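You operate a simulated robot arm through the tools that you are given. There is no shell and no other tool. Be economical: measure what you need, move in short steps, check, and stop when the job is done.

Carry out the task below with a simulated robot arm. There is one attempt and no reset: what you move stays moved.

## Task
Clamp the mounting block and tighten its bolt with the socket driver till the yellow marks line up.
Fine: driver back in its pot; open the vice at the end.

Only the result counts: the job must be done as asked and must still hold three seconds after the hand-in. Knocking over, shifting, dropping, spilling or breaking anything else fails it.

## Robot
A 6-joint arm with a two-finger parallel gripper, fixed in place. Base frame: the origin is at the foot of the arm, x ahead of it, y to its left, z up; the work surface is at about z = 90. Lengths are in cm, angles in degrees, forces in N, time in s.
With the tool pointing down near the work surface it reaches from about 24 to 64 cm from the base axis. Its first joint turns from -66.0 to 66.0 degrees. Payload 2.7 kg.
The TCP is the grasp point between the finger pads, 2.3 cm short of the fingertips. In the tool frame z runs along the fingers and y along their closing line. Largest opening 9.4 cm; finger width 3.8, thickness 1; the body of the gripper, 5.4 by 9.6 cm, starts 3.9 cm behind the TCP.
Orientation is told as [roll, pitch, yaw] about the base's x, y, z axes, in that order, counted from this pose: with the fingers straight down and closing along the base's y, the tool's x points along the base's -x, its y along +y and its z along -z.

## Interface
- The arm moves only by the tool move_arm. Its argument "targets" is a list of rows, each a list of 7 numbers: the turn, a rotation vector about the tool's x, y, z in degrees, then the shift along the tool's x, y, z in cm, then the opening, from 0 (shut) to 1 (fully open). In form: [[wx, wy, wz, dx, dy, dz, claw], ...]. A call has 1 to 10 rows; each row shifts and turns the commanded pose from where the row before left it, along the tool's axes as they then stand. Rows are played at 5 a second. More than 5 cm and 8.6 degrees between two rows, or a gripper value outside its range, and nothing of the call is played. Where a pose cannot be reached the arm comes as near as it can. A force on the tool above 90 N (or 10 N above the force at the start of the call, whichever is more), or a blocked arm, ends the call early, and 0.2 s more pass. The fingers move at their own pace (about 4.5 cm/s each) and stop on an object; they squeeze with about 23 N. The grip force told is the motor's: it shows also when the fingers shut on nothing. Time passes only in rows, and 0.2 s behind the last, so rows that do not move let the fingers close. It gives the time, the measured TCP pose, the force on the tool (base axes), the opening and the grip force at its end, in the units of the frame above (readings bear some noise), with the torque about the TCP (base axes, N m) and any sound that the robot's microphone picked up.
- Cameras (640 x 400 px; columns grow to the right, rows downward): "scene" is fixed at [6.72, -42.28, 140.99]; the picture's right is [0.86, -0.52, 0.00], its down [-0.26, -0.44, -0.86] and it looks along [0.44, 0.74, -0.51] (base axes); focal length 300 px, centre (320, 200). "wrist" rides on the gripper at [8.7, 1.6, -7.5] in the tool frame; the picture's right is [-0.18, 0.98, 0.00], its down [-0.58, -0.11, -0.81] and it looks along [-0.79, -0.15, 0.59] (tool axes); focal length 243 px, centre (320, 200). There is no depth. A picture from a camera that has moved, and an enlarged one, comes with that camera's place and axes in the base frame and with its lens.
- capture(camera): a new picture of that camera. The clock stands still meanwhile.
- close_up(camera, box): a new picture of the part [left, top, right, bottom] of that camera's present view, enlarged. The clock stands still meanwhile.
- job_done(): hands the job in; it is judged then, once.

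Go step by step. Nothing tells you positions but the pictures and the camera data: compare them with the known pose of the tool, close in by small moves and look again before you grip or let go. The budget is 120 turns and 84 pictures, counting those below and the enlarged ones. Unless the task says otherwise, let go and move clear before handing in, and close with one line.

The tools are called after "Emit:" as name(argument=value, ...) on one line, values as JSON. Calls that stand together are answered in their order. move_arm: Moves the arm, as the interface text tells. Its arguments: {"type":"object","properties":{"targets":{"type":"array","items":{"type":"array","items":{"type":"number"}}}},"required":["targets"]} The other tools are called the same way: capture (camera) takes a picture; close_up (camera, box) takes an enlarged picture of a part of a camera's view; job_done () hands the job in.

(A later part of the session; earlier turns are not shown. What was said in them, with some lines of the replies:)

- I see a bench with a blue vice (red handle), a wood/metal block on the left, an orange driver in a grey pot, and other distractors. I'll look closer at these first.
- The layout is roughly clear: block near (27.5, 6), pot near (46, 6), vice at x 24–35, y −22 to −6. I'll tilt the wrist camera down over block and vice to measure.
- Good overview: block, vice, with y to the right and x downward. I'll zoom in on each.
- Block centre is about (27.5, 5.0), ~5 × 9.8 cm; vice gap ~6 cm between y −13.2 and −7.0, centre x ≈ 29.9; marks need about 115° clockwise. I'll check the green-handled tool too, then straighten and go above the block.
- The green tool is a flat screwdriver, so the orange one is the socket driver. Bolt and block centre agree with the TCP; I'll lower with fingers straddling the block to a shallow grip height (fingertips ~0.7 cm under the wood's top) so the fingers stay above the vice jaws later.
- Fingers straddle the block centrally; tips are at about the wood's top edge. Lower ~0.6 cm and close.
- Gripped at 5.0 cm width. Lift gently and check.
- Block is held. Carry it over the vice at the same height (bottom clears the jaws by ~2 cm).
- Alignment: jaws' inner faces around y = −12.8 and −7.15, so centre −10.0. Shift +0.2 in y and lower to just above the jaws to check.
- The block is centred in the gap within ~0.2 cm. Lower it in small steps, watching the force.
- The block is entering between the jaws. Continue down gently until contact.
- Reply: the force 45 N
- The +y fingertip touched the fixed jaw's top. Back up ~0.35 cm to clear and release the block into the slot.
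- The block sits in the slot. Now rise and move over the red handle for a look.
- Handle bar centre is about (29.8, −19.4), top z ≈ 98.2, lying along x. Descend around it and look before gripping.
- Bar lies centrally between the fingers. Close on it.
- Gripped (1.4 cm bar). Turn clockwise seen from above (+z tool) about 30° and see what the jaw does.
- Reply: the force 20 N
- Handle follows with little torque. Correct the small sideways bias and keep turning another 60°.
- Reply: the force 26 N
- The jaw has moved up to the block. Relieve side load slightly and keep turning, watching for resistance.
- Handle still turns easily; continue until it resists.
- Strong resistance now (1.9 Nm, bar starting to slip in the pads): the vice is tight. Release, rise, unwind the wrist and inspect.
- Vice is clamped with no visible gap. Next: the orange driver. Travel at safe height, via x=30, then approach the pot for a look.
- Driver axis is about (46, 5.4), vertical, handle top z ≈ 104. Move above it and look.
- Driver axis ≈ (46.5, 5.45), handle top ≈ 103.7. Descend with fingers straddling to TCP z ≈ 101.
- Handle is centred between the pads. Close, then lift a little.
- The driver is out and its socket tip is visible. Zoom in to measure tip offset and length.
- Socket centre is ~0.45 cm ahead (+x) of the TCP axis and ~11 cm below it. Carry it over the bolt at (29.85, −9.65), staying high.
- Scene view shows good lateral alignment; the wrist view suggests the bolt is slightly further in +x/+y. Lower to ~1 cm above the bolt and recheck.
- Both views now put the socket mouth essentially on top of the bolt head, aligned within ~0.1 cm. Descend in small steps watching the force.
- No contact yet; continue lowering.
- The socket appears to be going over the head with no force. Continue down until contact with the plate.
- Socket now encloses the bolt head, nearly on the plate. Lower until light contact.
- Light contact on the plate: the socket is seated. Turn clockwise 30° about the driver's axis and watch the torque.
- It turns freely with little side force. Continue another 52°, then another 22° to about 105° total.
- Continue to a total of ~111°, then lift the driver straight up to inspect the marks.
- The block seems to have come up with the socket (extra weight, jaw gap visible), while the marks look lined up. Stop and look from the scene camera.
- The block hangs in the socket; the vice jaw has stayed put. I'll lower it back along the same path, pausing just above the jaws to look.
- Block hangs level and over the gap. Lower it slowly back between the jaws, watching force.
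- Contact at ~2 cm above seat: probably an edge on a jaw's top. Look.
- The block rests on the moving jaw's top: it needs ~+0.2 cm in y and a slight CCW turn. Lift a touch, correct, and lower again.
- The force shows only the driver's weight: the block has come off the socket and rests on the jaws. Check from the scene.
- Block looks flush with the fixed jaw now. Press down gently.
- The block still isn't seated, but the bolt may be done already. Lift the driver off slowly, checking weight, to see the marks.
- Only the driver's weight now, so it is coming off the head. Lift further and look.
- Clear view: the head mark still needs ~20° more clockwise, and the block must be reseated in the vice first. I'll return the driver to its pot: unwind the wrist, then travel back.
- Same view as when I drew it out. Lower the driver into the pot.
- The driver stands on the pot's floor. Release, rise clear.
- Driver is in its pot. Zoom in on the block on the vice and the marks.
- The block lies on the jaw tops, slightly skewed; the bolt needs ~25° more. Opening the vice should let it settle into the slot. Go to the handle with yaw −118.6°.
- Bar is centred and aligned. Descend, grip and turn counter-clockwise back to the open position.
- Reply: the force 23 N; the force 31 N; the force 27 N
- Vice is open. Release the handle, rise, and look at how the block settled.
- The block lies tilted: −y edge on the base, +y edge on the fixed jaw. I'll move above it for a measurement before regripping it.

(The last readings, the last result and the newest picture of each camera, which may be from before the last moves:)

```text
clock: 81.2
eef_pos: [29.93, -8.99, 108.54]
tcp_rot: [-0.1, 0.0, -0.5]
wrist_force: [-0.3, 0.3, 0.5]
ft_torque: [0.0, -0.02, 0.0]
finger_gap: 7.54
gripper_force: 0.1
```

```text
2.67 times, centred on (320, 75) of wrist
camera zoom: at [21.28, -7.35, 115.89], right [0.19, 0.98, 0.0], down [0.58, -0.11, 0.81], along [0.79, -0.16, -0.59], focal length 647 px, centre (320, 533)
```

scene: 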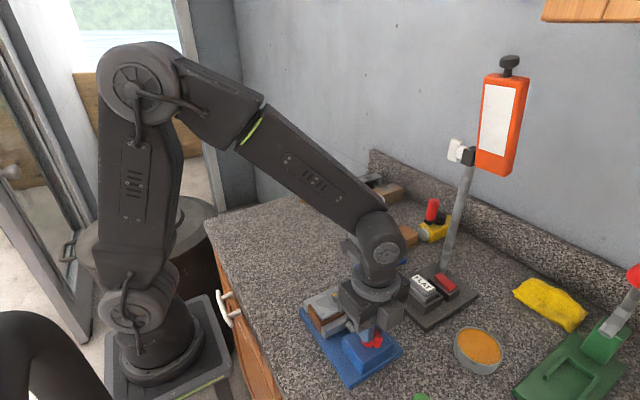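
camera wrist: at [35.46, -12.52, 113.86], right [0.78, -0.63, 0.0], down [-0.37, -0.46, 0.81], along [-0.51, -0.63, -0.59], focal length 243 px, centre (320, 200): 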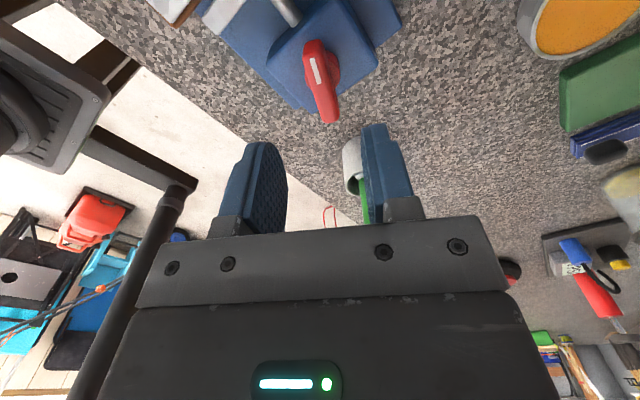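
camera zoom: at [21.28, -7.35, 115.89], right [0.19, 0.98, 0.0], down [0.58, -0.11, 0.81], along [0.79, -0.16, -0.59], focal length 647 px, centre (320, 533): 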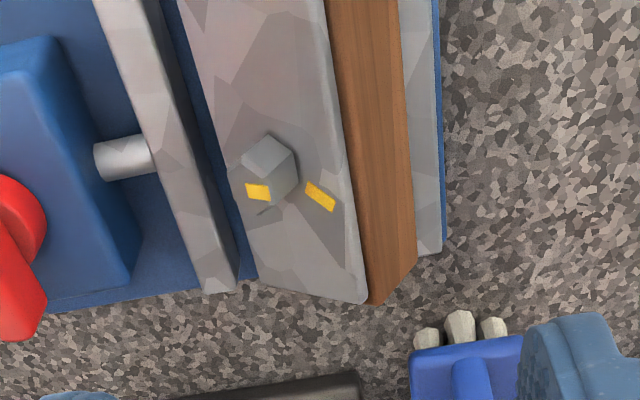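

Measured: +y bottom edge overlaps the fixed jaw by ~0.5 cm, with ~0.7 cm room on the −y side. I'll nudge the block in −y with shut fingers just above jaw height so that edge drops in.

Emit:
move_arm(targets=[[0, 0, 0, 0, 3, 0, 0.4], [0, 0, 0, 0, 3, 0, 0], [0, 0, 0, 0, 0, 4, 0], [0, 0, 0, 0, 0, 4, 0], [0, 0, 0, 0, 0, 4, 0], [0, 0, 0, 0, 0, 0.2, 0], [0, 0, 0, 0, 0, 0, 0]])

Emit:
move_arm(targets=[[0, 0, 0, 0, -1.0, 0, 0], [0, 0, 0, 0, -0.8, 0, 0], [0, 0, 0, 0, -0.4, 0, 0], [0, 0, 0, 0, -0.3, 0, 0], [0, 0, 0, 0, 0, 0, 0]])

```text
clock: 82.8
eef_pos: [29.98, -2.96, 96.25]
tcp_rot: [-0.1, 0.0, -0.5]
wrist_force: [-0.2, 0.2, -0.3]
ft_torque: [0.0, -0.01, 0.01]
finger_gap: 0.0
gripper_force: 23.3
```

```text
clock: 84.0
eef_pos: [30.04, -5.59, 96.34]
tcp_rot: [-0.1, 0.0, -0.4]
wrist_force: [0.2, -0.1, -0.4]
ft_torque: [0.01, 0.05, -0.01]
finger_gap: 0.0
gripper_force: 23.3
```

Nothing felt yet. Push on in small steps.

Emit:
move_arm(targets=[[0, 0, 0, 0, -0.25, 0, 0], [0, 0, 0, 0, -0.25, 0, 0], [0, 0, 0, 0, 0, 0, 0]])

Emit:
close_up(camera="scene", box=[290, 250, 410, 350])

```text
clock: 84.8
eef_pos: [30.01, -6.01, 96.19]
tcp_rot: [-0.1, 0.1, -0.5]
wrist_force: [-0.1, 0.4, -0.1]
ft_torque: [0.03, -0.02, -0.04]
finger_gap: 0.0
gripper_force: 22.6
```

```text
4.00 times, centred on (350, 300) of scene
camera zoom: at [6.72, -42.28, 140.99], right [0.86, -0.52, 0.0], down [-0.26, -0.44, -0.86], along [0.44, 0.74, -0.51], focal length 1201 px, centre (200, -200)
```

zoom: 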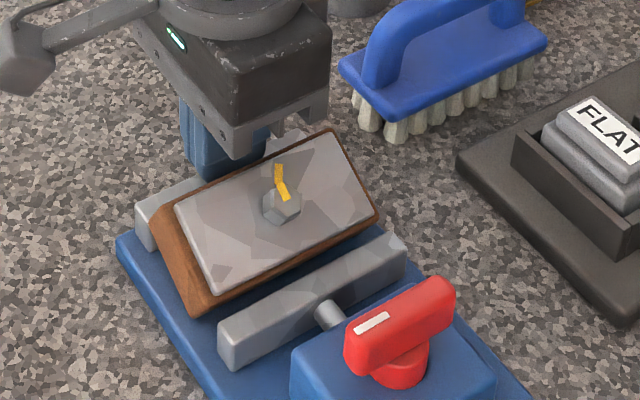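

It is sliding −y. A bit more.

Emit:
move_arm(targets=[[0, 0, 0, 0, -0.2, 0, 0], [0, 0, 0, 0, -0.2, 0, 0], [0, 0, 0, 0, 0, 0, 0], [0, 0, 0, 0, 0, 0, 0]])

```text
clock: 85.8
eef_pos: [30.05, -6.33, 96.29]
tcp_rot: [-0.1, 0.0, -0.4]
wrist_force: [1.4, -0.8, 0.2]
ft_torque: [-0.02, 0.03, -0.01]
finger_gap: 0.0
gripper_force: 22.3
```

Emit:
close_up(camera="scene", box=[290, 250, 410, 350])

```text
4.00 times, centred on (350, 300) of scene
camera zoom: at [6.72, -42.28, 140.99], right [0.86, -0.52, 0.0], down [-0.26, -0.44, -0.86], along [0.44, 0.74, -0.51], focal length 1201 px, centre (200, -200)
```

zoom: 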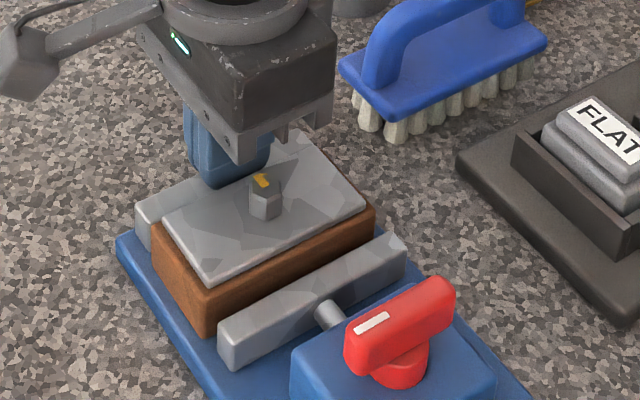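

The block is seated flat. Back off, rise, and go clamp it again.

Emit:
move_arm(targets=[[0, 0, 0, 0, 0.6, 0, 0], [0, 0, 0, 0, 0, -4, 0.2], [0, 0, 0, 0, 0, -4, 0.45], [0, 0, 0, 0, -3.4, -2, 0.45], [0, 0, 0, 0, -3.4, 0, 0.45], [0, 0, 0, 0, -3.4, 0, 0.45], [0, 0, 0, 0.05, -3.5, 0, 0.45], [0, 0, 0, 0, 0, 0, 0.45]])

Emit:
move_arm(targets=[[0, 0, 0, 0, 0, 2.5, 0.45], [0, 0, 0, 0, 0, 2.5, 0.45], [0, 0, 0, 0, 0, 2.5, 0.45], [0, 0, 0, 0, 0, 0, 0], [0, 0, 0, 0, 0, 0, 0], [0, 0, 0, 0, 0, 0, 0], [0, 0, 0, 0, 0, 0, 0]])

```text
clock: 87.6
eef_pos: [29.89, -19.4, 106.38]
tcp_rot: [-0.1, 0.0, -0.6]
wrist_force: [-0.2, 0.6, 0.5]
ft_torque: [0.02, 0.01, 0.01]
finger_gap: 4.25
gripper_force: 0.1
```

```text
clock: 89.2
eef_pos: [29.89, -19.44, 98.76]
tcp_rot: [0.0, 0.1, -0.6]
wrist_force: [-1.8, -3.7, -8.2]
ft_torque: [0.03, -0.67, -0.01]
finger_gap: 1.39
gripper_force: 45.1
```

Gripped. Turn clockwise to ~112° in two calls.

Emit:
move_arm(targets=[[0, 0, 8, 0, 0, 0, 0], [0, 0, 8, 0, 0, 0, 0], [0, 0, 8, 0, 0, 0, 0], [0, 0, 8, 0, 0, 0, 0], [0, 0, 8, 0, 0, 0, 0], [0, 0, 8, 0, 0, 0, 0], [0, 0, 8, 0, 0, 0, 0], [0, 0, 0, 0, 0, 0, 0]])

Emit:
move_arm(targets=[[0, 0, 8, 0, 0, 0, 0], [0, 0, 8, 0, 0, 0, 0], [0, 0, 8, 0, 0, 0, 0], [0, 0, 8, 0, 0, 0, 0], [0, 0, 8, 0, 0, 0, 0], [0, 0, 8, 0, 0, 0, 0], [0, 0, 8, 0, 0, 0, 0], [0, 0, 0, 0, 0, 0, 0]])

```text
clock: 91.0
eef_pos: [29.94, -19.3, 98.84]
tcp_rot: [0.0, 0.1, -56.6]
wrist_force: [5.0, 28.4, -4.7]
ft_torque: [-0.55, -0.47, 0.01]
finger_gap: 1.39
gripper_force: 45.6
```

```text
clock: 92.8
eef_pos: [29.94, -19.36, 98.87]
tcp_rot: [0.2, 0.0, -112.6]
wrist_force: [26.2, 23.3, -9.6]
ft_torque: [0.27, 0.24, -0.02]
finger_gap: 1.41
gripper_force: 45.0
```

Emit:
move_arm(targets=[[0, 0, 3, 0.13, 0.05, 0, 0], [0, 0, 3, 0, 0, 0, 0], [0, 0, 3, 0, 0, 0, 0], [0, 0, 0, 0, 0, 0, 0]])

```text
clock: 93.8
eef_pos: [30.0, -19.3, 98.69]
tcp_rot: [0.1, 0.0, -121.5]
wrist_force: [26.8, 9.5, -15.0]
ft_torque: [0.98, -0.22, 0.54]
finger_gap: 1.42
gripper_force: 45.0
```

Emit:
move_arm(targets=[[0, 0, 4, 0, 0, 0, 0], [0, 0, 4, 0, 0, 0, 0], [0, 0, 0, 0, 0, 0, 0], [0, 0, 0, 0, 0, 0, 0]])

```text
clock: 94.8
eef_pos: [30.07, -19.33, 98.73]
tcp_rot: [0.2, -0.1, -129.4]
wrist_force: [27.1, 9.3, -15.7]
ft_torque: [-0.14, 0.16, 1.71]
finger_gap: 1.39
gripper_force: 44.3
```

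Emit:
move_arm(targets=[[0, 0, 4, 0, 0, 0, 0], [0, 0, 4, 0, 0, 0, 0], [0, 0, 0, 0, 0, 0, 0], [0, 0, 0, 0, 0, 0, 0]])

```text
clock: 95.8
eef_pos: [30.07, -19.49, 98.72]
tcp_rot: [0.1, -0.1, -137.3]
wrist_force: [20.8, 1.4, -9.5]
ft_torque: [-0.59, 0.49, 1.9]
finger_gap: 1.82
gripper_force: 44.7
```

Maximum torque reached again (1.9 Nm). Release, rise and unwind the wrist.

Emit:
move_arm(targets=[[0, 0, 0, 0, 0, 0, 0.45], [0, 0, 0, 0, 0, 0, 0.45], [0, 0, 0, 0, 0, -4, 0.45], [0, 0, 0, 0, 0, -4, 0.45], [0, 0, 0, 0, 0, -4, 0.6], [0, 0, 0, 0, 0, -4, 0.6], [0, 0, 0, 0, 0, 0, 0.6]])

Emit:
move_arm(targets=[[0, 0, -8, 0, 0, 0, 0.6], [0, 0, -8, 0, 0, 0, 0.6], [0, 0, -8, 0, 0, 0, 0.6], [0, 0, -8, 0, 0, 0, 0.6], [0, 0, -8, 0, 0, 0, 0.6], [0, 0, -8, 0, 0, 0, 0.6], [0, 0, -8, 0, 0, 0, 0.6], [0, 0, -8, 0, 0, 0, 0.6], [0, 0, -8, 0, 0, 0, 0.6], [0, 0, 0, 0, 0, 0, 0.6]])

Emit:
move_arm(targets=[[0, 0, -8, 0, 0, 0, 0.6], [0, 0, -8, 0, 0, 0, 0.6], [0, 0, -8, 0, 0, 0, 0.6], [0, 0, -8, 0, 0, 0, 0.6], [0, 0, -8, 0, 0, 0, 0.6], [0, 0, -8, 0, 0, 0, 0.6], [0, 0, -8, 0, 0, 0, 0.6], [0, 0, -8, 0, 0, 0, 0.6], [0, 0, -1.3, 0, 0, 0, 0.6], [0, 0, 0, 0, 0, 0, 0.6]])

Emit:
capture(camera="wrist")

```text
clock: 97.4
eef_pos: [29.85, -19.43, 114.81]
tcp_rot: [-0.1, 0.0, -137.5]
wrist_force: [0.0, -0.8, -0.5]
ft_torque: [0.04, -0.01, -0.01]
finger_gap: 5.66
gripper_force: 0.0
```

```text
clock: 99.6
eef_pos: [29.95, -19.32, 114.82]
tcp_rot: [0.0, -0.2, -65.3]
wrist_force: [-0.2, 0.1, -0.2]
ft_torque: [0.03, 0.02, -0.02]
finger_gap: 5.64
gripper_force: 0.1
```

```text
clock: 101.8
eef_pos: [29.82, -19.36, 114.76]
tcp_rot: [-0.1, 0.0, -0.1]
wrist_force: [-0.5, 0.4, -0.4]
ft_torque: [0.0, 0.0, 0.01]
finger_gap: 5.63
gripper_force: 0.0
```

```text
6 pictures are left
camera wrist: at [21.27, -17.83, 122.21], right [0.19, 0.98, 0.0], down [0.58, -0.11, 0.81], along [0.79, -0.15, -0.59], focal length 243 px, centre (320, 200)
```

wrist: 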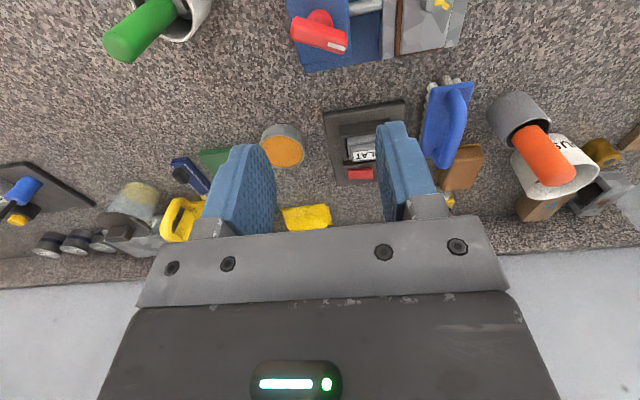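

Clamped: jaw is against the block. Go back to the driver by the earlier path and grip it centred at (46.95, 5.4).

Emit:
move_arm(targets=[[0, 0, 0, 0, 4.1, 0, 0.6], [0, 0, 0, 0, 4.1, 0, 0.6], [0, 0, 0, 0, 4.1, 0, 0.6], [0, 0, 0, 0, 4.1, 0, 0.6], [0, 0, 0, 0, 4.1, 0, 0.6], [0, 0, 0, -3.4, 4.25, 0, 0.6], [0, 0, 0, -4.5, 0, 0, 0.65], [0, 0, 0, -4.5, 0, 0, 0.65], [0, 0, 0, -4.7, 0, 0, 0.65], [0, 0, 0, 0, 0, 0, 0.65]])

Emit:
move_arm(targets=[[0, 0, 0, 0, 0, 3, 0.65], [0, 0, 0, 0, 0, 2, 0.65], [0, 0, 0, 0, 0, 0, 0.65]])

Emit:
capture(camera="wrist")

```text
refused: row 6 steps farther than a row can; nothing moved
```

```text
clock: 102.6
eef_pos: [29.92, -19.55, 109.7]
tcp_rot: [-0.1, 0.0, -0.2]
wrist_force: [0.2, -0.2, -0.6]
ft_torque: [0.02, 0.01, 0.03]
finger_gap: 6.1
gripper_force: 0.1
```

```text
5 pictures are left
camera wrist: at [21.22, -17.82, 117.18], right [0.19, 0.98, 0.0], down [0.58, -0.11, 0.81], along [0.79, -0.15, -0.59], focal length 243 px, centre (320, 200)
```

wrist: 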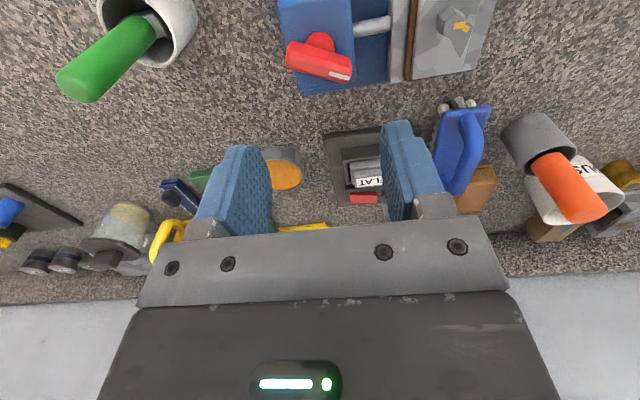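

That first call was refused (step too long), so I only lowered harmlessly. Redo the travel with legal steps.

Emit:
move_arm(targets=[[0, 0, 0, 0, 0, -4.5, 0.6], [0, 0, 0, 0, 4.1, -0.5, 0.6], [0, 0, 0, 0, 4.1, 0, 0.6], [0, 0, 0, 0, 4.1, 0, 0.6], [0, 0, 0, 0, 4.1, 0, 0.6], [0, 0, 0, 0, 4.1, 0, 0.6], [0, 0, 0, 0, 4.4, 0, 0.6], [0, 0, 0, -4.2, 0, 0, 0.6], [0, 0, 0, -4.2, 0, 0, 0.6], [0, 0, 0, 0, 0, 0, 0.65]])

```text
clock: 104.8
eef_pos: [38.54, 5.4, 114.71]
tcp_rot: [-0.1, 0.0, -0.2]
wrist_force: [-0.5, 0.3, 0.1]
ft_torque: [0.01, -0.02, -0.02]
finger_gap: 6.1
gripper_force: 0.1
```

Emit:
move_arm(targets=[[0, 0, 0, -4.2, 0, 0, 0.65], [0, 0, 0, -4.2, 0, 0, 0.65], [0, 0, 0, 0, 0, 3.4, 0.65], [0, 0, 0, 0, 0, 3.4, 0.65], [0, 0, 0, 0, 0, 3.4, 0.65], [0, 0, 0, 0, 0, 3.2, 0.65], [0, 0, 0, 0, 0, 0, 0.65]])

Emit:
move_arm(targets=[[0, 0, 0, 0, 0, 0, 0.2], [0, 0, 0, 0, 0, 0, 0.2], [0, 0, 0, 0, 0, 0, 0.2], [0, 0, 0, 0, 0, 0, 0.2], [0, 0, 0, 0, 0, -3, 0.2], [0, 0, 0, 0, 0, -4, 0.2], [0, 0, 0, 0, 0, -4, 0.2], [0, 0, 0, 0, 0, -3, 0.2], [0, 0, 0, 0, 0, 0, 0.2]])

```text
clock: 106.4
eef_pos: [46.74, 5.39, 101.27]
tcp_rot: [-0.1, 0.0, -0.3]
wrist_force: [-0.7, 0.0, 0.3]
ft_torque: [0.0, 0.02, 0.0]
finger_gap: 6.11
gripper_force: 0.0
```

```text
clock: 108.4
eef_pos: [46.69, 5.48, 115.43]
tcp_rot: [-0.1, 0.0, -0.3]
wrist_force: [0.4, -0.2, -0.7]
ft_torque: [0.0, 0.02, 0.0]
finger_gap: 3.03
gripper_force: 23.4
```

Driver drawn again. Carry it over the bolt and turn to yaw −45°, where the socket should match the head's present orientation.

Emit:
move_arm(targets=[[0, 0, 0, 3.42, -3.0, 0, 0.2], [0, 0, 0, 3.42, -3.0, 0, 0.2], [0, 0, 0, 3.42, -3.0, 0, 0.2], [0, 0, 0, 3.42, -3.0, 0, 0.2], [0, 0, 0, 3.42, -3.0, 0, 0.2], [0, 0, 0, 0, 0, 0, 0.2]])

Emit:
move_arm(targets=[[0, 0, 7.5, 0, 0.04, 0, 0.2], [0, 0, 7.5, 0, 0.04, 0, 0.2], [0, 0, 7.5, 0, 0.04, 0, 0.2], [0, 0, 7.5, 0, 0.04, 0, 0.2], [0, 0, 7.5, 0, 0.04, 0, 0.2], [0, 0, 7.3, 0, 0.04, 0, 0.2], [0, 0, 0, 0, 0, 3, 0.2], [0, 0, 0, 0, 0, 3, 0.2], [0, 0, 0, 0, 0, 0, 0.2]])

Emit:
close_up(camera="wrist", box=[220, 0, 420, 125])

```text
clock: 109.8
eef_pos: [29.51, -9.55, 115.58]
tcp_rot: [-0.1, 0.0, -0.1]
wrist_force: [0.5, 0.0, -2.0]
ft_torque: [0.01, 0.0, 0.02]
finger_gap: 3.03
gripper_force: 23.3
```

```text
clock: 111.8
eef_pos: [29.7, -9.33, 109.46]
tcp_rot: [0.1, -0.1, -44.9]
wrist_force: [0.0, 0.3, -1.4]
ft_torque: [0.04, 0.02, 0.0]
finger_gap: 3.01
gripper_force: 23.4
```

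```text
3.20 times, centred on (320, 62) of wrist
camera zoom: at [24.74, -2.04, 116.75], right [0.82, 0.57, 0.0], down [0.33, -0.49, 0.81], along [0.46, -0.67, -0.59], focal length 776 px, centre (320, 640)
```

zoom: 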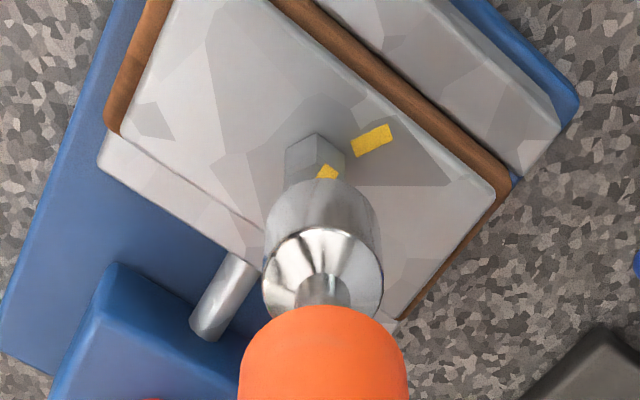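

The block is properly clamped between the jaws now. Small correction (+0.2 tool x, −0.2 tool y) and descend, watching force.

Emit:
move_arm(targets=[[0, 0, 0, 0.2, -0.2, 0.5, 0.2], [0, 0, 0, 0, 0, 0.7, 0.2], [0, 0, 0, 0, 0, 0.6, 0.2], [0, 0, 0, 0, 0, 0, 0.2]])

Emit:
close_up(camera="wrist", box=[250, 20, 410, 120])

```text
clock: 112.8
eef_pos: [29.38, -9.26, 107.55]
tcp_rot: [0.0, -0.1, -45.0]
wrist_force: [-1.5, 1.0, 2.6]
ft_torque: [0.01, 0.08, -0.01]
finger_gap: 3.02
gripper_force: 23.6
```

```text
4.00 times, centred on (330, 70) of wrist
camera zoom: at [24.44, -2.04, 114.96], right [0.82, 0.57, 0.0], down [0.33, -0.49, 0.81], along [0.46, -0.67, -0.59], focal length 970 px, centre (280, 720)
```

zoom: 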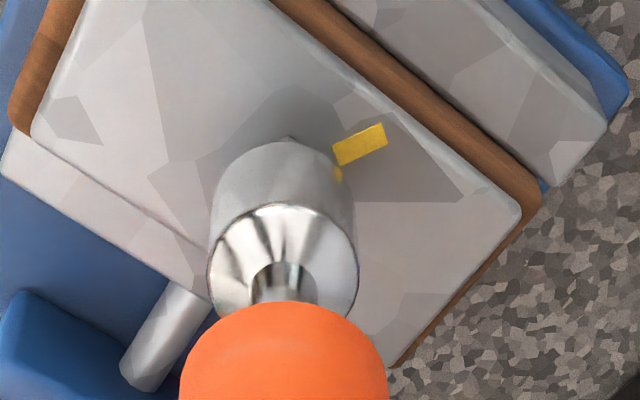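

Light contact on the head's top: laterally it matches, so the hex just needs phasing. Turn slowly clockwise with slight pressure until it drops.

Emit:
move_arm(targets=[[0, 0, 3, 0, 0.015, 0.15, 0.2], [0, 0, 3, 0, 0.015, 0.1, 0.2], [0, 0, 0, 0, 0, 0, 0.2]])

```text
clock: 113.6
eef_pos: [29.44, -9.24, 107.38]
tcp_rot: [0.1, -0.1, -50.9]
wrist_force: [1.5, -2.4, 4.1]
ft_torque: [-0.25, -0.1, 0.02]
finger_gap: 3.03
gripper_force: 22.6
```

Emit:
move_arm(targets=[[0, 0, 3, 0, 0.015, 0.15, 0.2], [0, 0, 3, 0, 0.015, 0.1, 0.2], [0, 0, 0, 0, 0, 0, 0.2]])

```text
clock: 114.4
eef_pos: [29.49, -9.27, 107.11]
tcp_rot: [0.0, -0.1, -56.9]
wrist_force: [0.2, 0.8, 8.7]
ft_torque: [-0.01, -0.05, 0.03]
finger_gap: 3.01
gripper_force: 22.5
```

Force is building rather than dropping; hold height and keep turning, watching for the preload to vanish.

Emit:
move_arm(targets=[[0, 0, 4, 0, 0.02, 0, 0.2], [0, 0, 4, 0, 0.02, 0, 0.2], [0, 0, 0, 0, 0, 0, 0.2]])

```text
clock: 115.2
eef_pos: [29.58, -9.22, 107.05]
tcp_rot: [0.0, 0.0, -65.1]
wrist_force: [2.2, 0.4, 5.9]
ft_torque: [0.18, -0.23, 0.03]
finger_gap: 3.0
gripper_force: 22.3
```

Emit:
move_arm(targets=[[0, 0, 4, 0, 0.02, 0.1, 0.2], [0, 0, 4, 0, 0.02, 0.1, 0.2], [0, 0, 0, 0, 0, 0, 0.2]])

```text
clock: 116.0
eef_pos: [29.61, -9.27, 106.97]
tcp_rot: [0.1, -0.1, -72.9]
wrist_force: [2.0, 2.2, 9.7]
ft_torque: [0.3, -0.23, 0.01]
finger_gap: 3.01
gripper_force: 23.1
```

Side force at the tip suggests the socket should go slightly +x/+y. Shift ~0.15 that way and turn back a little with light pressure.

Emit:
move_arm(targets=[[0, 0, 0, 0.03, 0.17, 0, 0.2], [0, 0, 0, 0, 0, 0.1, 0.2], [0, 0, 0, 0, 0, 0, 0.2]])

```text
clock: 116.8
eef_pos: [29.66, -9.19, 106.75]
tcp_rot: [0.0, -0.1, -72.9]
wrist_force: [-4.0, -5.1, 5.3]
ft_torque: [-0.6, 0.36, 0.01]
finger_gap: 3.04
gripper_force: 23.2
```

Side force flipped sign sharply: the socket seems already captive around the head. Undo part of the shift and press down to seat.

Emit:
move_arm(targets=[[0, 0, 0, -0.02, -0.1, 0.1, 0.2], [0, 0, 0, 0, 0, 0.2, 0.2], [0, 0, 0, 0, 0, 0.2, 0.2], [0, 0, 0, 0, 0, 0, 0.2]])

```text
clock: 117.8
eef_pos: [29.66, -9.1, 106.17]
tcp_rot: [0.0, 0.0, -73.1]
wrist_force: [0.5, -3.4, 0.7]
ft_torque: [-0.37, -0.13, 0.02]
finger_gap: 3.03
gripper_force: 22.8
```

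It is engaged (sank with almost no force). I need to know the bolt's present angle: ease back 2°, lift slowly and check that the block stays.

Emit:
move_arm(targets=[[0, 0, -2, 0, 0, 0, 0.2], [0, 0, 0, 0, 0, -0.4, 0.2], [0, 0, 0, 0, 0, -0.4, 0.2], [0, 0, 0, 0, 0, -0.4, 0.2], [0, 0, 0, 0, 0, 0, 0.2]])

```text
clock: 119.0
eef_pos: [29.53, -9.19, 107.57]
tcp_rot: [-0.2, 0.0, -71.1]
wrist_force: [-1.6, -1.6, -1.6]
ft_torque: [-0.19, 0.16, -0.02]
finger_gap: 3.02
gripper_force: 22.9
```

Only driver weight: the block stays clamped. Lift further and look at the marks.

Emit:
move_arm(targets=[[0, 0, 0, 0, 0, -0.5, 0.2], [0, 0, 0, 0, 0, -1.5, 0.2], [0, 0, 0, 0, 0, -2.5, 0.2], [0, 0, 0, 0, 0, -2.5, 0.2], [0, 0, 0, 0, 0, 0, 0.2]])

Emit:
close_up(camera="wrist", box=[260, 0, 390, 90])

```text
clock: 120.2
eef_pos: [29.71, -9.26, 114.61]
tcp_rot: [0.0, -0.2, -71.0]
wrist_force: [0.1, -0.9, -2.2]
ft_torque: [0.0, -0.04, -0.03]
finger_gap: 3.02
gripper_force: 23.2
```

```text
4.44 times, centred on (325, 45) of wrist
camera zoom: at [28.37, -0.53, 121.98], right [0.99, 0.15, 0.0], down [0.09, -0.58, 0.81], along [0.12, -0.8, -0.59], focal length 1078 px, centre (298, 889)
```

zoom: 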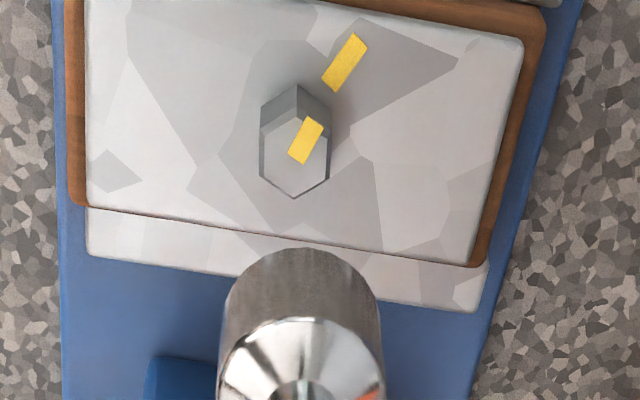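

Nearly lined up: the head mark needs about 7–8° more clockwise. Socket left the head at this same pose, so go straight back down and turn to −80.5°.

Emit:
move_arm(targets=[[0, 0, 0, 0, 0, 2.5, 0.2], [0, 0, 0, 0, 0, 2.5, 0.2], [0, 0, 0, 0, 0, 1.5, 0.2], [0, 0, 0, 0, 0, 0.5, 0.2], [0, 0, 0, 0, 0, 0.4, 0.2], [0, 0, 0, 0, 0, 0.4, 0.2], [0, 0, 0, 0, 0, 0, 0.2]])

```text
clock: 121.8
eef_pos: [29.61, -9.05, 106.67]
tcp_rot: [0.2, -0.1, -70.8]
wrist_force: [1.2, -0.1, 11.1]
ft_torque: [-0.06, -0.07, 0.02]
finger_gap: 3.01
gripper_force: 22.8
```

Some resistance; wiggle slightly to let it drop.

Emit:
move_arm(targets=[[0, 0, -2, 0, 0, 0, 0.2], [0, 0, 2, 0, 0, 0, 0.2], [0, 0, 2, 0, 0, 0, 0.2], [0, 0, -2, 0, 0, 0, 0.2], [0, 0, 0, 0, 0, 0, 0.2]])

```text
clock: 123.0
eef_pos: [29.6, -9.17, 106.69]
tcp_rot: [0.0, -0.1, -71.0]
wrist_force: [0.9, 0.2, 11.2]
ft_torque: [-0.13, 0.02, 0.0]
finger_gap: 3.0
gripper_force: 23.6
```

Emit:
move_arm(targets=[[0, 0, 0, 0.06, 0.07, 0, 0.2], [0, 0, 0, 0, 0, 0, 0.2], [0, 0, 0, 0, 0, 0.1, 0.2], [0, 0, 0, 0, 0, 0, 0.2]])

```text
clock: 124.0
eef_pos: [29.73, -9.2, 106.51]
tcp_rot: [0.0, -0.2, -70.9]
wrist_force: [-4.0, -2.4, 16.4]
ft_torque: [-0.41, 0.43, -0.01]
finger_gap: 3.06
gripper_force: 23.2
```

Emit:
move_arm(targets=[[0, 0, 0, 0, 0, -0.15, 0.2], [0, 0, 1, 0.12, -0.03, 0, 0.2], [0, 0, 1, 0, 0, 0.1, 0.2], [0, 0, 0, 0, 0, 0, 0.2]])

```text
clock: 125.0
eef_pos: [29.53, -8.93, 106.56]
tcp_rot: [0.0, 0.0, -73.0]
wrist_force: [-1.5, 2.5, 5.8]
ft_torque: [0.18, 0.09, -0.02]
finger_gap: 3.02
gripper_force: 23.2
```

Emit:
move_arm(targets=[[0, 0, 0, 0, 0, 0.1, 0.2], [0, 0, 1, 0, 0.03, 0.05, 0.2], [0, 0, 0, 0, 0, 0.05, 0.2], [0, 0, 0, 0, 0, 0, 0.2]])

```text
clock: 126.0
eef_pos: [29.72, -9.05, 106.46]
tcp_rot: [0.0, -0.2, -73.9]
wrist_force: [-4.0, -1.9, 16.3]
ft_torque: [-0.39, 0.36, -0.02]
finger_gap: 3.01
gripper_force: 23.3
```

Emit:
close_up(camera="wrist", box=[250, 10, 390, 110])

```text
4.00 times, centred on (320, 60) of wrist
camera zoom: at [28.81, -0.3, 113.87], right [1.0, 0.09, 0.0], down [0.06, -0.59, 0.81], along [0.08, -0.8, -0.59], focal length 970 px, centre (320, 760)
```

zoom: 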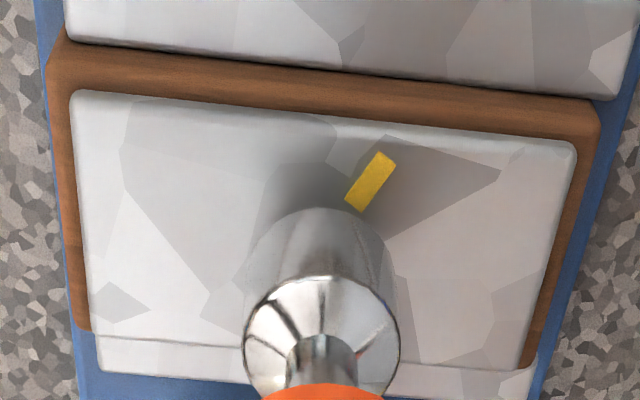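

By the picture the socket sits ~0.2–0.3 cm too far +y. Raise slightly, move back −0.2 y, and press again with light rocking.

Emit:
move_arm(targets=[[0, 0, 0, 0, 0, -0.7, 0.2], [0, 0, 0, -0.19, -0.07, 0, 0.2], [0, 0, 1, 0, 0, 0.35, 0.2], [0, 0, -2, 0, 0, 0.2, 0.2], [0, 0, 0, 0, 0, 0, 0.2]])

```text
clock: 127.2
eef_pos: [29.63, -9.06, 106.65]
tcp_rot: [0.0, -0.1, -72.9]
wrist_force: [-0.5, -0.1, -1.5]
ft_torque: [0.01, -0.01, 0.0]
finger_gap: 3.05
gripper_force: 23.4
```

Emit:
move_arm(targets=[[0, 0, 0, 0, 0, 0.15, 0.2], [0, 0, 0, 0, 0, 0.15, 0.2], [0, 0, 0, 0, 0, 0.15, 0.2], [0, 0, 0, 0, 0, 0, 0.2]])

```text
clock: 128.2
eef_pos: [29.69, -9.25, 106.2]
tcp_rot: [0.2, -0.2, -72.9]
wrist_force: [-1.9, -0.5, 28.5]
ft_torque: [-0.19, 0.39, -0.02]
finger_gap: 3.02
gripper_force: 23.1
```

Test whether it is captive: unload vertically, then push sideways 0.3 cm and read the side force.

Emit:
move_arm(targets=[[0, 0, 0, 0, 0, -0.2, 0.2], [0, 0, 0, 0, 0, 0, 0.2], [0, 0, 0, 0, 0.3, 0, 0.2], [0, 0, 0, 0, 0, 0, 0.2]])

```text
clock: 129.2
eef_pos: [29.8, -9.05, 106.29]
tcp_rot: [-0.3, 0.0, -73.0]
wrist_force: [-3.1, -1.7, 9.9]
ft_torque: [-0.35, 0.33, -0.03]
finger_gap: 3.03
gripper_force: 22.6
```

Emit:
move_arm(targets=[[0, 0, 0, 0, 0, -0.15, 0.2], [0, 0, 0, 0, 0, 0, 0.2]])

```text
clock: 129.8
eef_pos: [29.8, -9.07, 106.36]
tcp_rot: [0.1, 0.0, -73.0]
wrist_force: [-0.5, -1.2, -1.3]
ft_torque: [-0.05, 0.0, 0.01]
finger_gap: 3.01
gripper_force: 23.4
```

Not captive: it rests on top. Re-deriving from the pictures (head ~1.5 cm tall), the bolt axis lies ~0.35 cm further in −y. Raise, shift, and descend again.

Emit:
move_arm(targets=[[0, 0, 0, 0, 0, -0.4, 0.2], [0, 0, 0, -0.32, -0.15, 0, 0.2], [0, 0, 0, 0, 0, 0.3, 0.2], [0, 0, 0, 0, 0, 0.2, 0.2], [0, 0, 0, 0, 0, 0.2, 0.2], [0, 0, 0, 0, 0, 0, 0.2]])

```text
clock: 131.2
eef_pos: [29.74, -9.53, 106.27]
tcp_rot: [0.1, -0.1, -73.0]
wrist_force: [-5.4, 2.2, 19.6]
ft_torque: [0.24, 0.58, -0.03]
finger_gap: 3.05
gripper_force: 22.7
```

Emit:
move_arm(targets=[[0, 0, 0, 0, 0, -0.25, 0.2], [0, 0, 0, 0.12, -0.12, 0, 0.2], [0, 0, 0, 0, 0, 0.2, 0.2], [0, 0, 0, 0, 0, 0.1, 0.2], [0, 0, 0, 0, 0, 0, 0.2]])

```text
clock: 132.4
eef_pos: [29.62, -9.39, 106.2]
tcp_rot: [0.2, -0.2, -72.9]
wrist_force: [-8.7, -0.2, 31.7]
ft_torque: [0.17, 0.85, -0.03]
finger_gap: 3.04
gripper_force: 22.9
```

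Unclear whether it's captive or on top; decisive test: unload and move 0.6 cm sideways in steps, reading side force.

Emit:
move_arm(targets=[[0, 0, 0, 0, 0, -0.3, 0.2], [0, 0, 0, 0, 0.25, 0, 0.2], [0, 0, 0, 0, 0.2, 0, 0.2], [0, 0, 0, 0, 0, 0, 0.2]])

```text
clock: 133.4
eef_pos: [29.97, -9.22, 106.36]
tcp_rot: [0.0, -0.1, -73.0]
wrist_force: [0.1, -0.3, 0.0]
ft_torque: [-0.03, -0.01, -0.02]
finger_gap: 3.06
gripper_force: 22.9
```

Emit:
move_arm(targets=[[0, 0, 0, 0, 0.2, 0, 0.2], [0, 0, 0, 0, 0.2, 0, 0.2], [0, 0, 0, 0, 0, 0, 0.2]])

```text
clock: 134.2
eef_pos: [30.49, -9.3, 106.41]
tcp_rot: [0.0, -0.2, -73.1]
wrist_force: [-0.7, 0.2, -0.8]
ft_torque: [0.01, 0.02, -0.01]
finger_gap: 3.02
gripper_force: 22.7
```

No side force: it rests on top (driver slid up in the hand till its end met the palm). The hex phase matters too; from the pictures the fit range should be yaw −50…−70. Raise, go to TCP (29.74, −9.41), yaw −63°, and lower.

Emit:
move_arm(targets=[[0, 0, 0, 0, 0, -0.8, 0.2], [0, 0, 0, 0.11, -0.75, 0, 0.2], [0, 0, -5, 0, 0, 0, 0.2], [0, 0, -5, 0, 0, 0, 0.2], [0, 0, 0, 0, 0, 0, 0.2], [0, 0, 0, 0, 0, 0, 0.2]])

```text
clock: 135.6
eef_pos: [29.84, -9.31, 107.19]
tcp_rot: [-0.1, -0.1, -62.9]
wrist_force: [-0.7, -0.8, -1.2]
ft_torque: [0.02, -0.03, -0.03]
finger_gap: 3.02
gripper_force: 22.9
```

Emit:
move_arm(targets=[[0, 0, 0, -0.035, -0.107, 0.4, 0.2], [0, 0, 0, 0, 0, 0.3, 0.2], [0, 0, 0, 0, 0, 0.2, 0.2], [0, 0, 0, 0, 0, 0.1, 0.2], [0, 0, 0, 0, 0, 0, 0.2]])

```text
clock: 136.8
eef_pos: [29.59, -9.39, 106.3]
tcp_rot: [0.1, -0.1, -62.9]
wrist_force: [-3.4, 0.9, 11.1]
ft_torque: [0.16, 0.35, 0.0]
finger_gap: 3.04
gripper_force: 23.5
```

Emit:
move_arm(targets=[[0, 0, 0, 0, 0, -0.1, 0.2], [0, 0, 0, 0.135, -0.045, 0, 0.2], [0, 0, 0, 0, 0, 0.1, 0.2], [0, 0, 0, 0, 0, 0.05, 0.2], [0, 0, 0, 0, 0, 0, 0.2]])

```text
clock: 138.0
eef_pos: [29.67, -9.24, 106.17]
tcp_rot: [0.0, -0.2, -62.9]
wrist_force: [-0.1, -2.1, -1.3]
ft_torque: [-0.2, -0.02, 0.03]
finger_gap: 3.01
gripper_force: 23.1
```

The load vanished at a lower height: it dropped in. Lower further to confirm.

Emit:
move_arm(targets=[[0, 0, 0, 0, 0, 0.2, 0.2], [0, 0, 0, 0, 0, 0.2, 0.2], [0, 0, 0, 0, 0, 0.2, 0.2], [0, 0, 0, 0, 0, 0, 0.2]])

```text
clock: 139.0
eef_pos: [29.64, -9.25, 105.47]
tcp_rot: [-0.1, 0.0, -63.1]
wrist_force: [-0.5, -1.9, -0.5]
ft_torque: [-0.25, 0.02, 0.0]
finger_gap: 3.04
gripper_force: 22.9
```

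Engaged. Seat a little more and turn clockwise to about −74.5°, allowing for the measured ~21° play.

Emit:
move_arm(targets=[[0, 0, 0, 0, 0, 0.2, 0.2], [0, 0, 4, 0, 0, 0, 0.2], [0, 0, 4, 0, 0, 0, 0.2], [0, 0, 3.5, 0, 0, 0, 0.2], [0, 0, 0, 0, 0, 0, 0.2]])

```text
clock: 140.2
eef_pos: [29.75, -9.13, 105.37]
tcp_rot: [0.0, -0.1, -74.5]
wrist_force: [2.6, -6.4, -2.4]
ft_torque: [-0.54, -0.21, 0.02]
finger_gap: 3.05
gripper_force: 22.9
```

Ease back 3°, relieve side load, lift slowly checking the weight.

Emit:
move_arm(targets=[[0, 0, -3, -0.08, 0, 0, 0.2], [0, 0, 0, 0, 0, -0.3, 0.2], [0, 0, 0, 0, 0, -0.3, 0.2], [0, 0, 0, 0, 0, -0.3, 0.2], [0, 0, 0, 0, 0, 0, 0.2]])

Emit:
move_arm(targets=[[0, 0, 0, 0, 0, -0.3, 0.2], [0, 0, 0, 0, 0, -0.3, 0.2], [0, 0, 0, 0, 0, 0, 0.2]])

```text
clock: 141.4
eef_pos: [29.68, -9.29, 106.34]
tcp_rot: [0.0, 0.0, -71.4]
wrist_force: [-1.9, 2.1, -1.3]
ft_torque: [0.2, 0.16, 0.01]
finger_gap: 3.0
gripper_force: 23.5
```

```text
clock: 142.2
eef_pos: [29.51, -9.27, 106.89]
tcp_rot: [0.0, 0.0, -71.5]
wrist_force: [0.3, -0.8, -1.1]
ft_torque: [0.01, -0.02, 0.0]
finger_gap: 3.03
gripper_force: 23.4
```

Off the head, block stayed. Rise and take the last picture of the marks.

Emit:
move_arm(targets=[[0, 0, 0, 0, 0, -2.5, 0.2], [0, 0, 0, 0, 0, -2.5, 0.2], [0, 0, 0, 0, 0, -2.7, 0.2], [0, 0, 0, 0, 0, 0, 0.2]])

Emit:
close_up(camera="wrist", box=[260, 0, 390, 90])

```text
clock: 143.2
eef_pos: [29.59, -9.2, 114.64]
tcp_rot: [0.1, -0.1, -71.5]
wrist_force: [0.3, 0.6, -0.1]
ft_torque: [-0.04, 0.02, 0.02]
finger_gap: 3.02
gripper_force: 23.0
```

```text
4.44 times, centred on (325, 45) of wrist
camera zoom: at [28.34, -0.62, 122.04], right [0.99, 0.14, 0.0], down [0.08, -0.58, 0.81], along [0.11, -0.8, -0.59], focal length 1078 px, centre (298, 889)
```

zoom: 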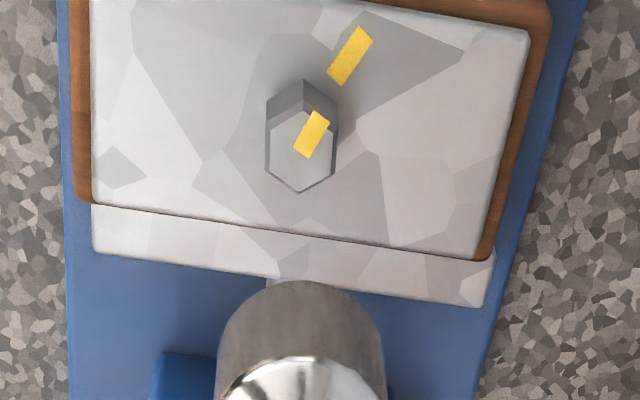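

The bolt did not move (still in the play); about 7° remain and no pictures are left. Go straight back down on the same pose, re-engage, and turn a bit further.

Emit:
move_arm(targets=[[0, 0, 0, 0, 0, 2.7, 0.2], [0, 0, 0, 0, 0, 2.5, 0.2], [0, 0, 0, 0, 0, 2.5, 0.2], [0, 0, 0, 0, 0, 0.3, 0.2], [0, 0, 0, 0, 0, 0.3, 0.2], [0, 0, 0, 0, 0, 0, 0.2]])

```text
clock: 144.6
eef_pos: [29.66, -9.22, 106.29]
tcp_rot: [-0.1, -0.1, -71.5]
wrist_force: [-1.0, -0.8, 0.3]
ft_torque: [-0.01, 0.07, -0.01]
finger_gap: 3.01
gripper_force: 23.2
```

Emit:
move_arm(targets=[[0, 0, 0, 0, 0, 0.2, 0.2], [0, 0, 0, 0, 0, 0.2, 0.2], [0, 0, 0, 0, 0, 0, 0.2]])

```text
clock: 145.4
eef_pos: [29.74, -9.46, 106.2]
tcp_rot: [0.4, -0.3, -71.4]
wrist_force: [-12.8, -2.9, 56.5]
ft_torque: [0.14, 1.27, 0.03]
finger_gap: 3.04
gripper_force: 23.2
```

On top again. Unload, undo the last −0.08 shift (+0.1 y), return to yaw −64° where it dropped in, and retry.

Emit:
move_arm(targets=[[0, 0, 0, 0, 0, -0.5, 0.2], [0, 0, -7.5, 0.1, 0, 0, 0.2], [0, 0, 0, 0, 0, 0.2, 0.2], [0, 0, 0, 0, 0, 0.15, 0.2], [0, 0, 0, 0, 0, 0, 0.2]])

```text
clock: 146.6
eef_pos: [29.59, -9.12, 105.96]
tcp_rot: [0.0, -0.1, -63.9]
wrist_force: [-0.7, -1.5, -1.4]
ft_torque: [-0.14, 0.03, -0.01]
finger_gap: 3.0
gripper_force: 23.2
```

Dropped in. Seat deeper, then turn clockwise to about −84.5°.

Emit:
move_arm(targets=[[0, 0, 0, 0, 0, 0.3, 0.2], [0, 0, 0, 0, 0, 0.3, 0.2], [0, 0, 4.1, 0, 0.02, 0, 0.2], [0, 0, 4.1, 0, 0.02, 0, 0.2], [0, 0, 4.1, 0, 0.02, 0, 0.2], [0, 0, 0, 0, 0, 0, 0.2]])

```text
clock: 148.0
eef_pos: [29.63, -9.1, 105.41]
tcp_rot: [0.0, 0.0, -76.3]
wrist_force: [0.1, 0.2, -2.4]
ft_torque: [0.09, 0.05, -0.01]
finger_gap: 3.02
gripper_force: 23.0
```

Emit:
move_arm(targets=[[0, 0, 2, 0, 0.01, 0, 0.2], [0, 0, 2, 0, 0.01, 0, 0.2], [0, 0, 0, 0, 0, 0, 0.2]])

```text
clock: 148.8
eef_pos: [29.78, -9.21, 105.48]
tcp_rot: [0.0, -0.1, -80.3]
wrist_force: [0.1, 0.6, -3.2]
ft_torque: [0.07, 0.0, 0.01]
finger_gap: 3.02
gripper_force: 23.2
```

Emit:
move_arm(targets=[[0, 0, 2.1, 0, 0.01, 0, 0.2], [0, 0, 2.1, 0, 0.01, 0, 0.2], [0, 0, 0, 0, 0, 0, 0.2]])

```text
clock: 149.6
eef_pos: [29.62, -9.18, 105.5]
tcp_rot: [0.0, -0.2, -84.5]
wrist_force: [0.5, 0.5, -3.4]
ft_torque: [-0.01, 0.04, -0.02]
finger_gap: 3.01
gripper_force: 23.3
```

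Ease back 4° and lift slowly, checking the weight.

Emit:
move_arm(targets=[[0, 0, -4, 0, -0.02, 0, 0.2], [0, 0, 0, 0, 0, -0.4, 0.2], [0, 0, 0, 0, 0, -0.4, 0.2], [0, 0, 0, 0, 0, -0.4, 0.2], [0, 0, 0, 0, 0, -0.4, 0.2], [0, 0, 0, 0, 0, 0, 0.2]])

```text
clock: 151.0
eef_pos: [29.66, -9.12, 107.05]
tcp_rot: [0.0, -0.1, -80.5]
wrist_force: [0.8, -0.8, -0.1]
ft_torque: [-0.01, 0.03, 0.0]
finger_gap: 3.03
gripper_force: 23.0
```

Clear and the block stays. Rise, unwind to yaw 0, and carry the driver back to the pot.

Emit:
move_arm(targets=[[0, 0, 0, 0, 0, -2.7, 0.2], [0, 0, 0, 0, 0, -2.7, 0.2], [0, 0, 0, 0, 0, -2.8, 0.2], [0, 0, -8, 0, 0, 0, 0.2], [0, 0, -8, 0, 0, 0, 0.2], [0, 0, -8, 0, 0, 0, 0.2], [0, 0, -8, 0, 0, 0, 0.2], [0, 0, -8, 0, 0, 0, 0.2], [0, 0, -8, 0, 0, 0, 0.2], [0, 0, -8, 0, 0, 0, 0.2]])

Emit:
move_arm(targets=[[0, 0, -8, 0, 0, 0, 0.2], [0, 0, -8, 0, 0, 0, 0.2], [0, 0, -8.4, 0, 0, 0, 0.2], [0, 0, 0, 0, 0, 0, 0.2]])

```text
clock: 153.2
eef_pos: [29.65, -9.21, 115.11]
tcp_rot: [-0.1, 0.0, -24.3]
wrist_force: [0.2, -0.7, -0.8]
ft_torque: [0.0, 0.03, 0.02]
finger_gap: 3.01
gripper_force: 22.6
```

```text
clock: 154.2
eef_pos: [29.58, -9.16, 115.16]
tcp_rot: [0.0, -0.1, 0.0]
wrist_force: [-0.2, -0.4, -0.6]
ft_torque: [0.02, -0.01, 0.03]
finger_gap: 3.01
gripper_force: 22.7
```

Emit:
move_arm(targets=[[0, 0, 0, -3.42, 2.92, 0, 0.2], [0, 0, 0, -3.42, 2.92, 0, 0.2], [0, 0, 0, -3.42, 2.92, 0, 0.2], [0, 0, 0, -3.42, 2.92, 0, 0.2], [0, 0, 0, -3.42, 2.92, 0, 0.2], [0, 0, 0, 0, 0, 0, 0.2], [0, 0, 0, 0, 0, 0, 0.2]])

```text
clock: 155.8
eef_pos: [46.61, 5.24, 115.17]
tcp_rot: [0.0, -0.1, -0.1]
wrist_force: [0.6, -0.6, -0.5]
ft_torque: [0.01, -0.01, 0.03]
finger_gap: 3.03
gripper_force: 23.6
```

Emit:
move_arm(targets=[[0, 0, 0, -0.05, 0.15, 3, 0.2], [0, 0, 0, 0, 0, 3, 0.2], [0, 0, 0, 0, 0, 2, 0.2], [0, 0, 0, 0, 0, 2, 0.2], [0, 0, 0, 0, 0, 2, 0.2], [0, 0, 0, 0, 0, 1.5, 0.2], [0, 0, 0, 0, 0, 0, 0.2]])

```text
clock: 157.4
eef_pos: [46.83, 5.57, 101.68]
tcp_rot: [-0.1, 0.1, -0.1]
wrist_force: [0.1, 0.1, -1.8]
ft_torque: [0.01, 0.03, 0.0]
finger_gap: 3.0
gripper_force: 23.2
```

In the pot without contact so far. Lower to the floor in small steps.

Emit:
move_arm(targets=[[0, 0, 0, 0, 0, 0.3, 0.2], [0, 0, 0, 0, 0, 0.3, 0.2], [0, 0, 0, 0, 0, 0.3, 0.2], [0, 0, 0, 0, 0, 0.2, 0.2], [0, 0, 0, 0, 0, 0, 0.2]])

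```text
clock: 158.6
eef_pos: [46.88, 5.39, 100.6]
tcp_rot: [-0.1, 0.0, 0.0]
wrist_force: [-0.9, -0.7, -1.6]
ft_torque: [0.05, -0.02, -0.01]
finger_gap: 3.02
gripper_force: 22.5
```

Emit:
move_arm(targets=[[0, 0, 0, 0, 0, 0.15, 0.2], [0, 0, 0, 0, 0, 0.15, 0.2], [0, 0, 0, 0, 0, 0, 0.2]])

```text
clock: 159.4
eef_pos: [46.84, 5.48, 100.38]
tcp_rot: [-0.1, 0.0, -0.1]
wrist_force: [-0.1, 0.8, -2.1]
ft_torque: [0.01, -0.02, -0.02]
finger_gap: 3.02
gripper_force: 22.9
```

Emit:
move_arm(targets=[[0, 0, 0, 0, 0, 0.15, 0.2], [0, 0, 0, 0, 0, 0.15, 0.2], [0, 0, 0, 0, 0, 0, 0.2]])

```text
clock: 160.2
eef_pos: [46.79, 5.53, 100.17]
tcp_rot: [-0.1, -0.1, -0.1]
wrist_force: [-4.6, -0.7, 10.2]
ft_torque: [-0.02, 0.42, 0.03]
finger_gap: 3.02
gripper_force: 22.7
```

Floor contact. Release and rise clear, then go back toward the vice along the safe path.

Emit:
move_arm(targets=[[0, 0, 0, 0, 0, -0.1, 0.2], [0, 0, 0, 0, 0, 0, 0.6], [0, 0, 0, 0, 0, 0, 0.6], [0, 0, 0, 0, 0, 0, 0.6], [0, 0, 0, 0, 0, -3, 0.6], [0, 0, 0, 0, 0, -4, 0.6], [0, 0, 0, 0, 0, -4, 0.6], [0, 0, 0, 0, 0, -3.5, 0.6], [0, 0, 0, 0, 0, 0, 0.6]])

Emit:
move_arm(targets=[[0, 0, 0, 4.2, 0, 0, 0.6], [0, 0, 0, 4.2, 0, 0, 0.6], [0, 0, 0, 4.2, 0, 0, 0.5], [0, 0, 0, 4.25, 0, 0, 0.45], [0, 0, 0, 0, -4.9, 0, 0.45], [0, 0, 0, 0, -4.9, 0, 0.45], [0, 0, 0, 0, -4.9, 0, 0.45], [0, 0, 0, 0, -4.9, 0, 0.45], [0, 0, 0, 0, -4.9, 0, 0.45], [0, 0, 0, 0, 0, 0, 0.45]])

```text
clock: 162.2
eef_pos: [46.93, 5.6, 114.53]
tcp_rot: [-0.1, 0.1, -0.1]
wrist_force: [0.4, -0.8, -0.2]
ft_torque: [0.01, 0.01, -0.03]
finger_gap: 5.67
gripper_force: 0.1
```

```text
clock: 164.4
eef_pos: [29.88, -18.97, 114.51]
tcp_rot: [-0.1, 0.0, 0.0]
wrist_force: [0.0, 0.4, 0.7]
ft_torque: [0.01, -0.04, 0.03]
finger_gap: 4.24
gripper_force: 0.1
```

Emit:
move_arm(targets=[[0, 0, 8, -0.05, -0.4, 0, 0.45], [0, 0, 8, 0, 0, 0, 0.45], [0, 0, 8, 0, 0, 0, 0.45], [0, 0, 8, 0, 0, 0, 0.45], [0, 0, 8, 0, 0, 0, 0.45], [0, 0, 8, 0, 0, 0, 0.45], [0, 0, 8, 0, 0, 0, 0.45], [0, 0, 8, 0, 0, 0, 0.45], [0, 0, 0, 0, 0, 0, 0.45]])

Emit:
move_arm(targets=[[0, 0, 8, 0, 0, 0, 0.45], [0, 0, 8, 0, 0, 0, 0.45], [0, 0, 8, 0, 0, 0, 0.45], [0, 0, 8, 0, 0, 0, 0.45], [0, 0, 8, 0, 0, 0, 0.45], [0, 0, 8, 0, 0, 0, 0.45], [0, 0, 7.5, 0, 0, 3, 0.45], [0, 0, 0, 0, 0, 4, 0.45], [0, 0, 0, 0, 0, 0, 0.45]])

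```text
clock: 166.4
eef_pos: [29.94, -19.32, 114.65]
tcp_rot: [0.0, 0.0, -64.2]
wrist_force: [0.3, 0.1, -1.3]
ft_torque: [0.01, -0.04, -0.03]
finger_gap: 4.23
gripper_force: 0.1
```

```text
clock: 168.4
eef_pos: [30.23, -19.37, 107.6]
tcp_rot: [0.1, 0.0, -119.6]
wrist_force: [-0.5, -0.2, 1.0]
ft_torque: [0.01, -0.01, 0.0]
finger_gap: 4.23
gripper_force: 0.0
5 turns are left
```

Only 5 turns left: descend, grip, turn counter-clockwise back to open, release and rise, all in this step.

Emit:
move_arm(targets=[[0, 0, 0, 0, 0, 3, 0.45], [0, 0, 0, 0, 0, 3, 0.45], [0, 0, 0, 0, 0, 2.7, 0.45], [0, 0, 0, 0, 0, 0, 0], [0, 0, 0, 0, 0, 0, 0], [0, 0, 0, 0, 0, 0, 0], [0, 0, 0, 0, 0, 0, 0]])

Emit:
move_arm(targets=[[0, 0, -7.5, 0, 0, 0, 0], [0, 0, -7.5, 0, 0, 0, 0], [0, 0, -7.5, 0, 0, 0, 0], [0, 0, -7.5, 0, 0, 0, 0], [0, 0, -7.5, 0, 0, 0, 0], [0, 0, -7.5, 0, 0, 0, 0], [0, 0, -7.5, 0, 0, 0, 0], [0, 0, -7.5, 0, 0, 0, 0], [0, 0, 0, 0, 0, 0, 0]])

Emit:
move_arm(targets=[[0, 0, -7.5, -0.11, -0.07, 0, 0], [0, 0, -7.5, 0, 0, 0, 0], [0, 0, -7.5, 0, 0, 0, 0], [0, 0, -7.5, 0, 0, 0, 0], [0, 0, -7.5, 0, 0, 0, 0], [0, 0, -7.5, 0, 0, 0, 0], [0, 0, -7.5, 0, 0, 0, 0], [0, 0, -6.5, 0, 0, 0, 0], [0, 0, 0, 0, 0, 0, 0]])

```text
clock: 170.0
eef_pos: [30.16, -19.33, 98.9]
tcp_rot: [0.2, -0.1, -119.5]
wrist_force: [6.1, -4.1, -8.4]
ft_torque: [-0.61, 0.18, 0.33]
finger_gap: 1.4
gripper_force: 45.0
```

```text
clock: 172.0
eef_pos: [29.78, -19.31, 99.0]
tcp_rot: [-0.1, 0.1, -59.5]
wrist_force: [-19.4, 7.4, 10.1]
ft_torque: [-0.41, -0.47, 0.0]
finger_gap: 1.4
gripper_force: 45.1
```

```text
clock: 174.0
eef_pos: [29.67, -19.45, 99.02]
tcp_rot: [0.0, 0.3, -0.4]
wrist_force: [-31.0, -6.8, 11.3]
ft_torque: [-0.09, 0.05, 0.02]
finger_gap: 1.4
gripper_force: 45.1
4 turns are left
```

The handle went all the way back: the vice is open. Release and rise clear.

Emit:
move_arm(targets=[[0, 0, 0, 0, 0, 0, 0.45], [0, 0, 0, 0, 0, 0, 0.45], [0, 0, 0, 0, 0, 0, 0.45], [0, 0, 0, 0, 0, -3, 0.45], [0, 0, 0, 0, 0, -4, 0.45], [0, 0, 0, 0, 0, -4, 0.45], [0, 0, 0, 0, 0, -4, 0.45], [0, 0, 0, 0, 0, 0, 0.45]])

```text
clock: 175.8
eef_pos: [29.89, -19.5, 114.03]
tcp_rot: [-0.1, 0.0, -0.5]
wrist_force: [-0.4, -0.4, 0.4]
ft_torque: [-0.02, -0.01, 0.01]
finger_gap: 4.24
gripper_force: 0.0
3 turns are left
```

The arm is clear, the driver was set down in its pot, and the vice handle is back at its open position. Handing in.

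Emit:
job_done()

```text
The job is handed in.
```

I handed the job in, but I can't confirm the yellow marks line up: my last picture showed the bolt about 7° short, and I made the final turn with no pictures left. By feel, the driver is back in its pot and the vice is open. Along the way, the block once came out of the vice on the socket, so I reseated and clamped it again.
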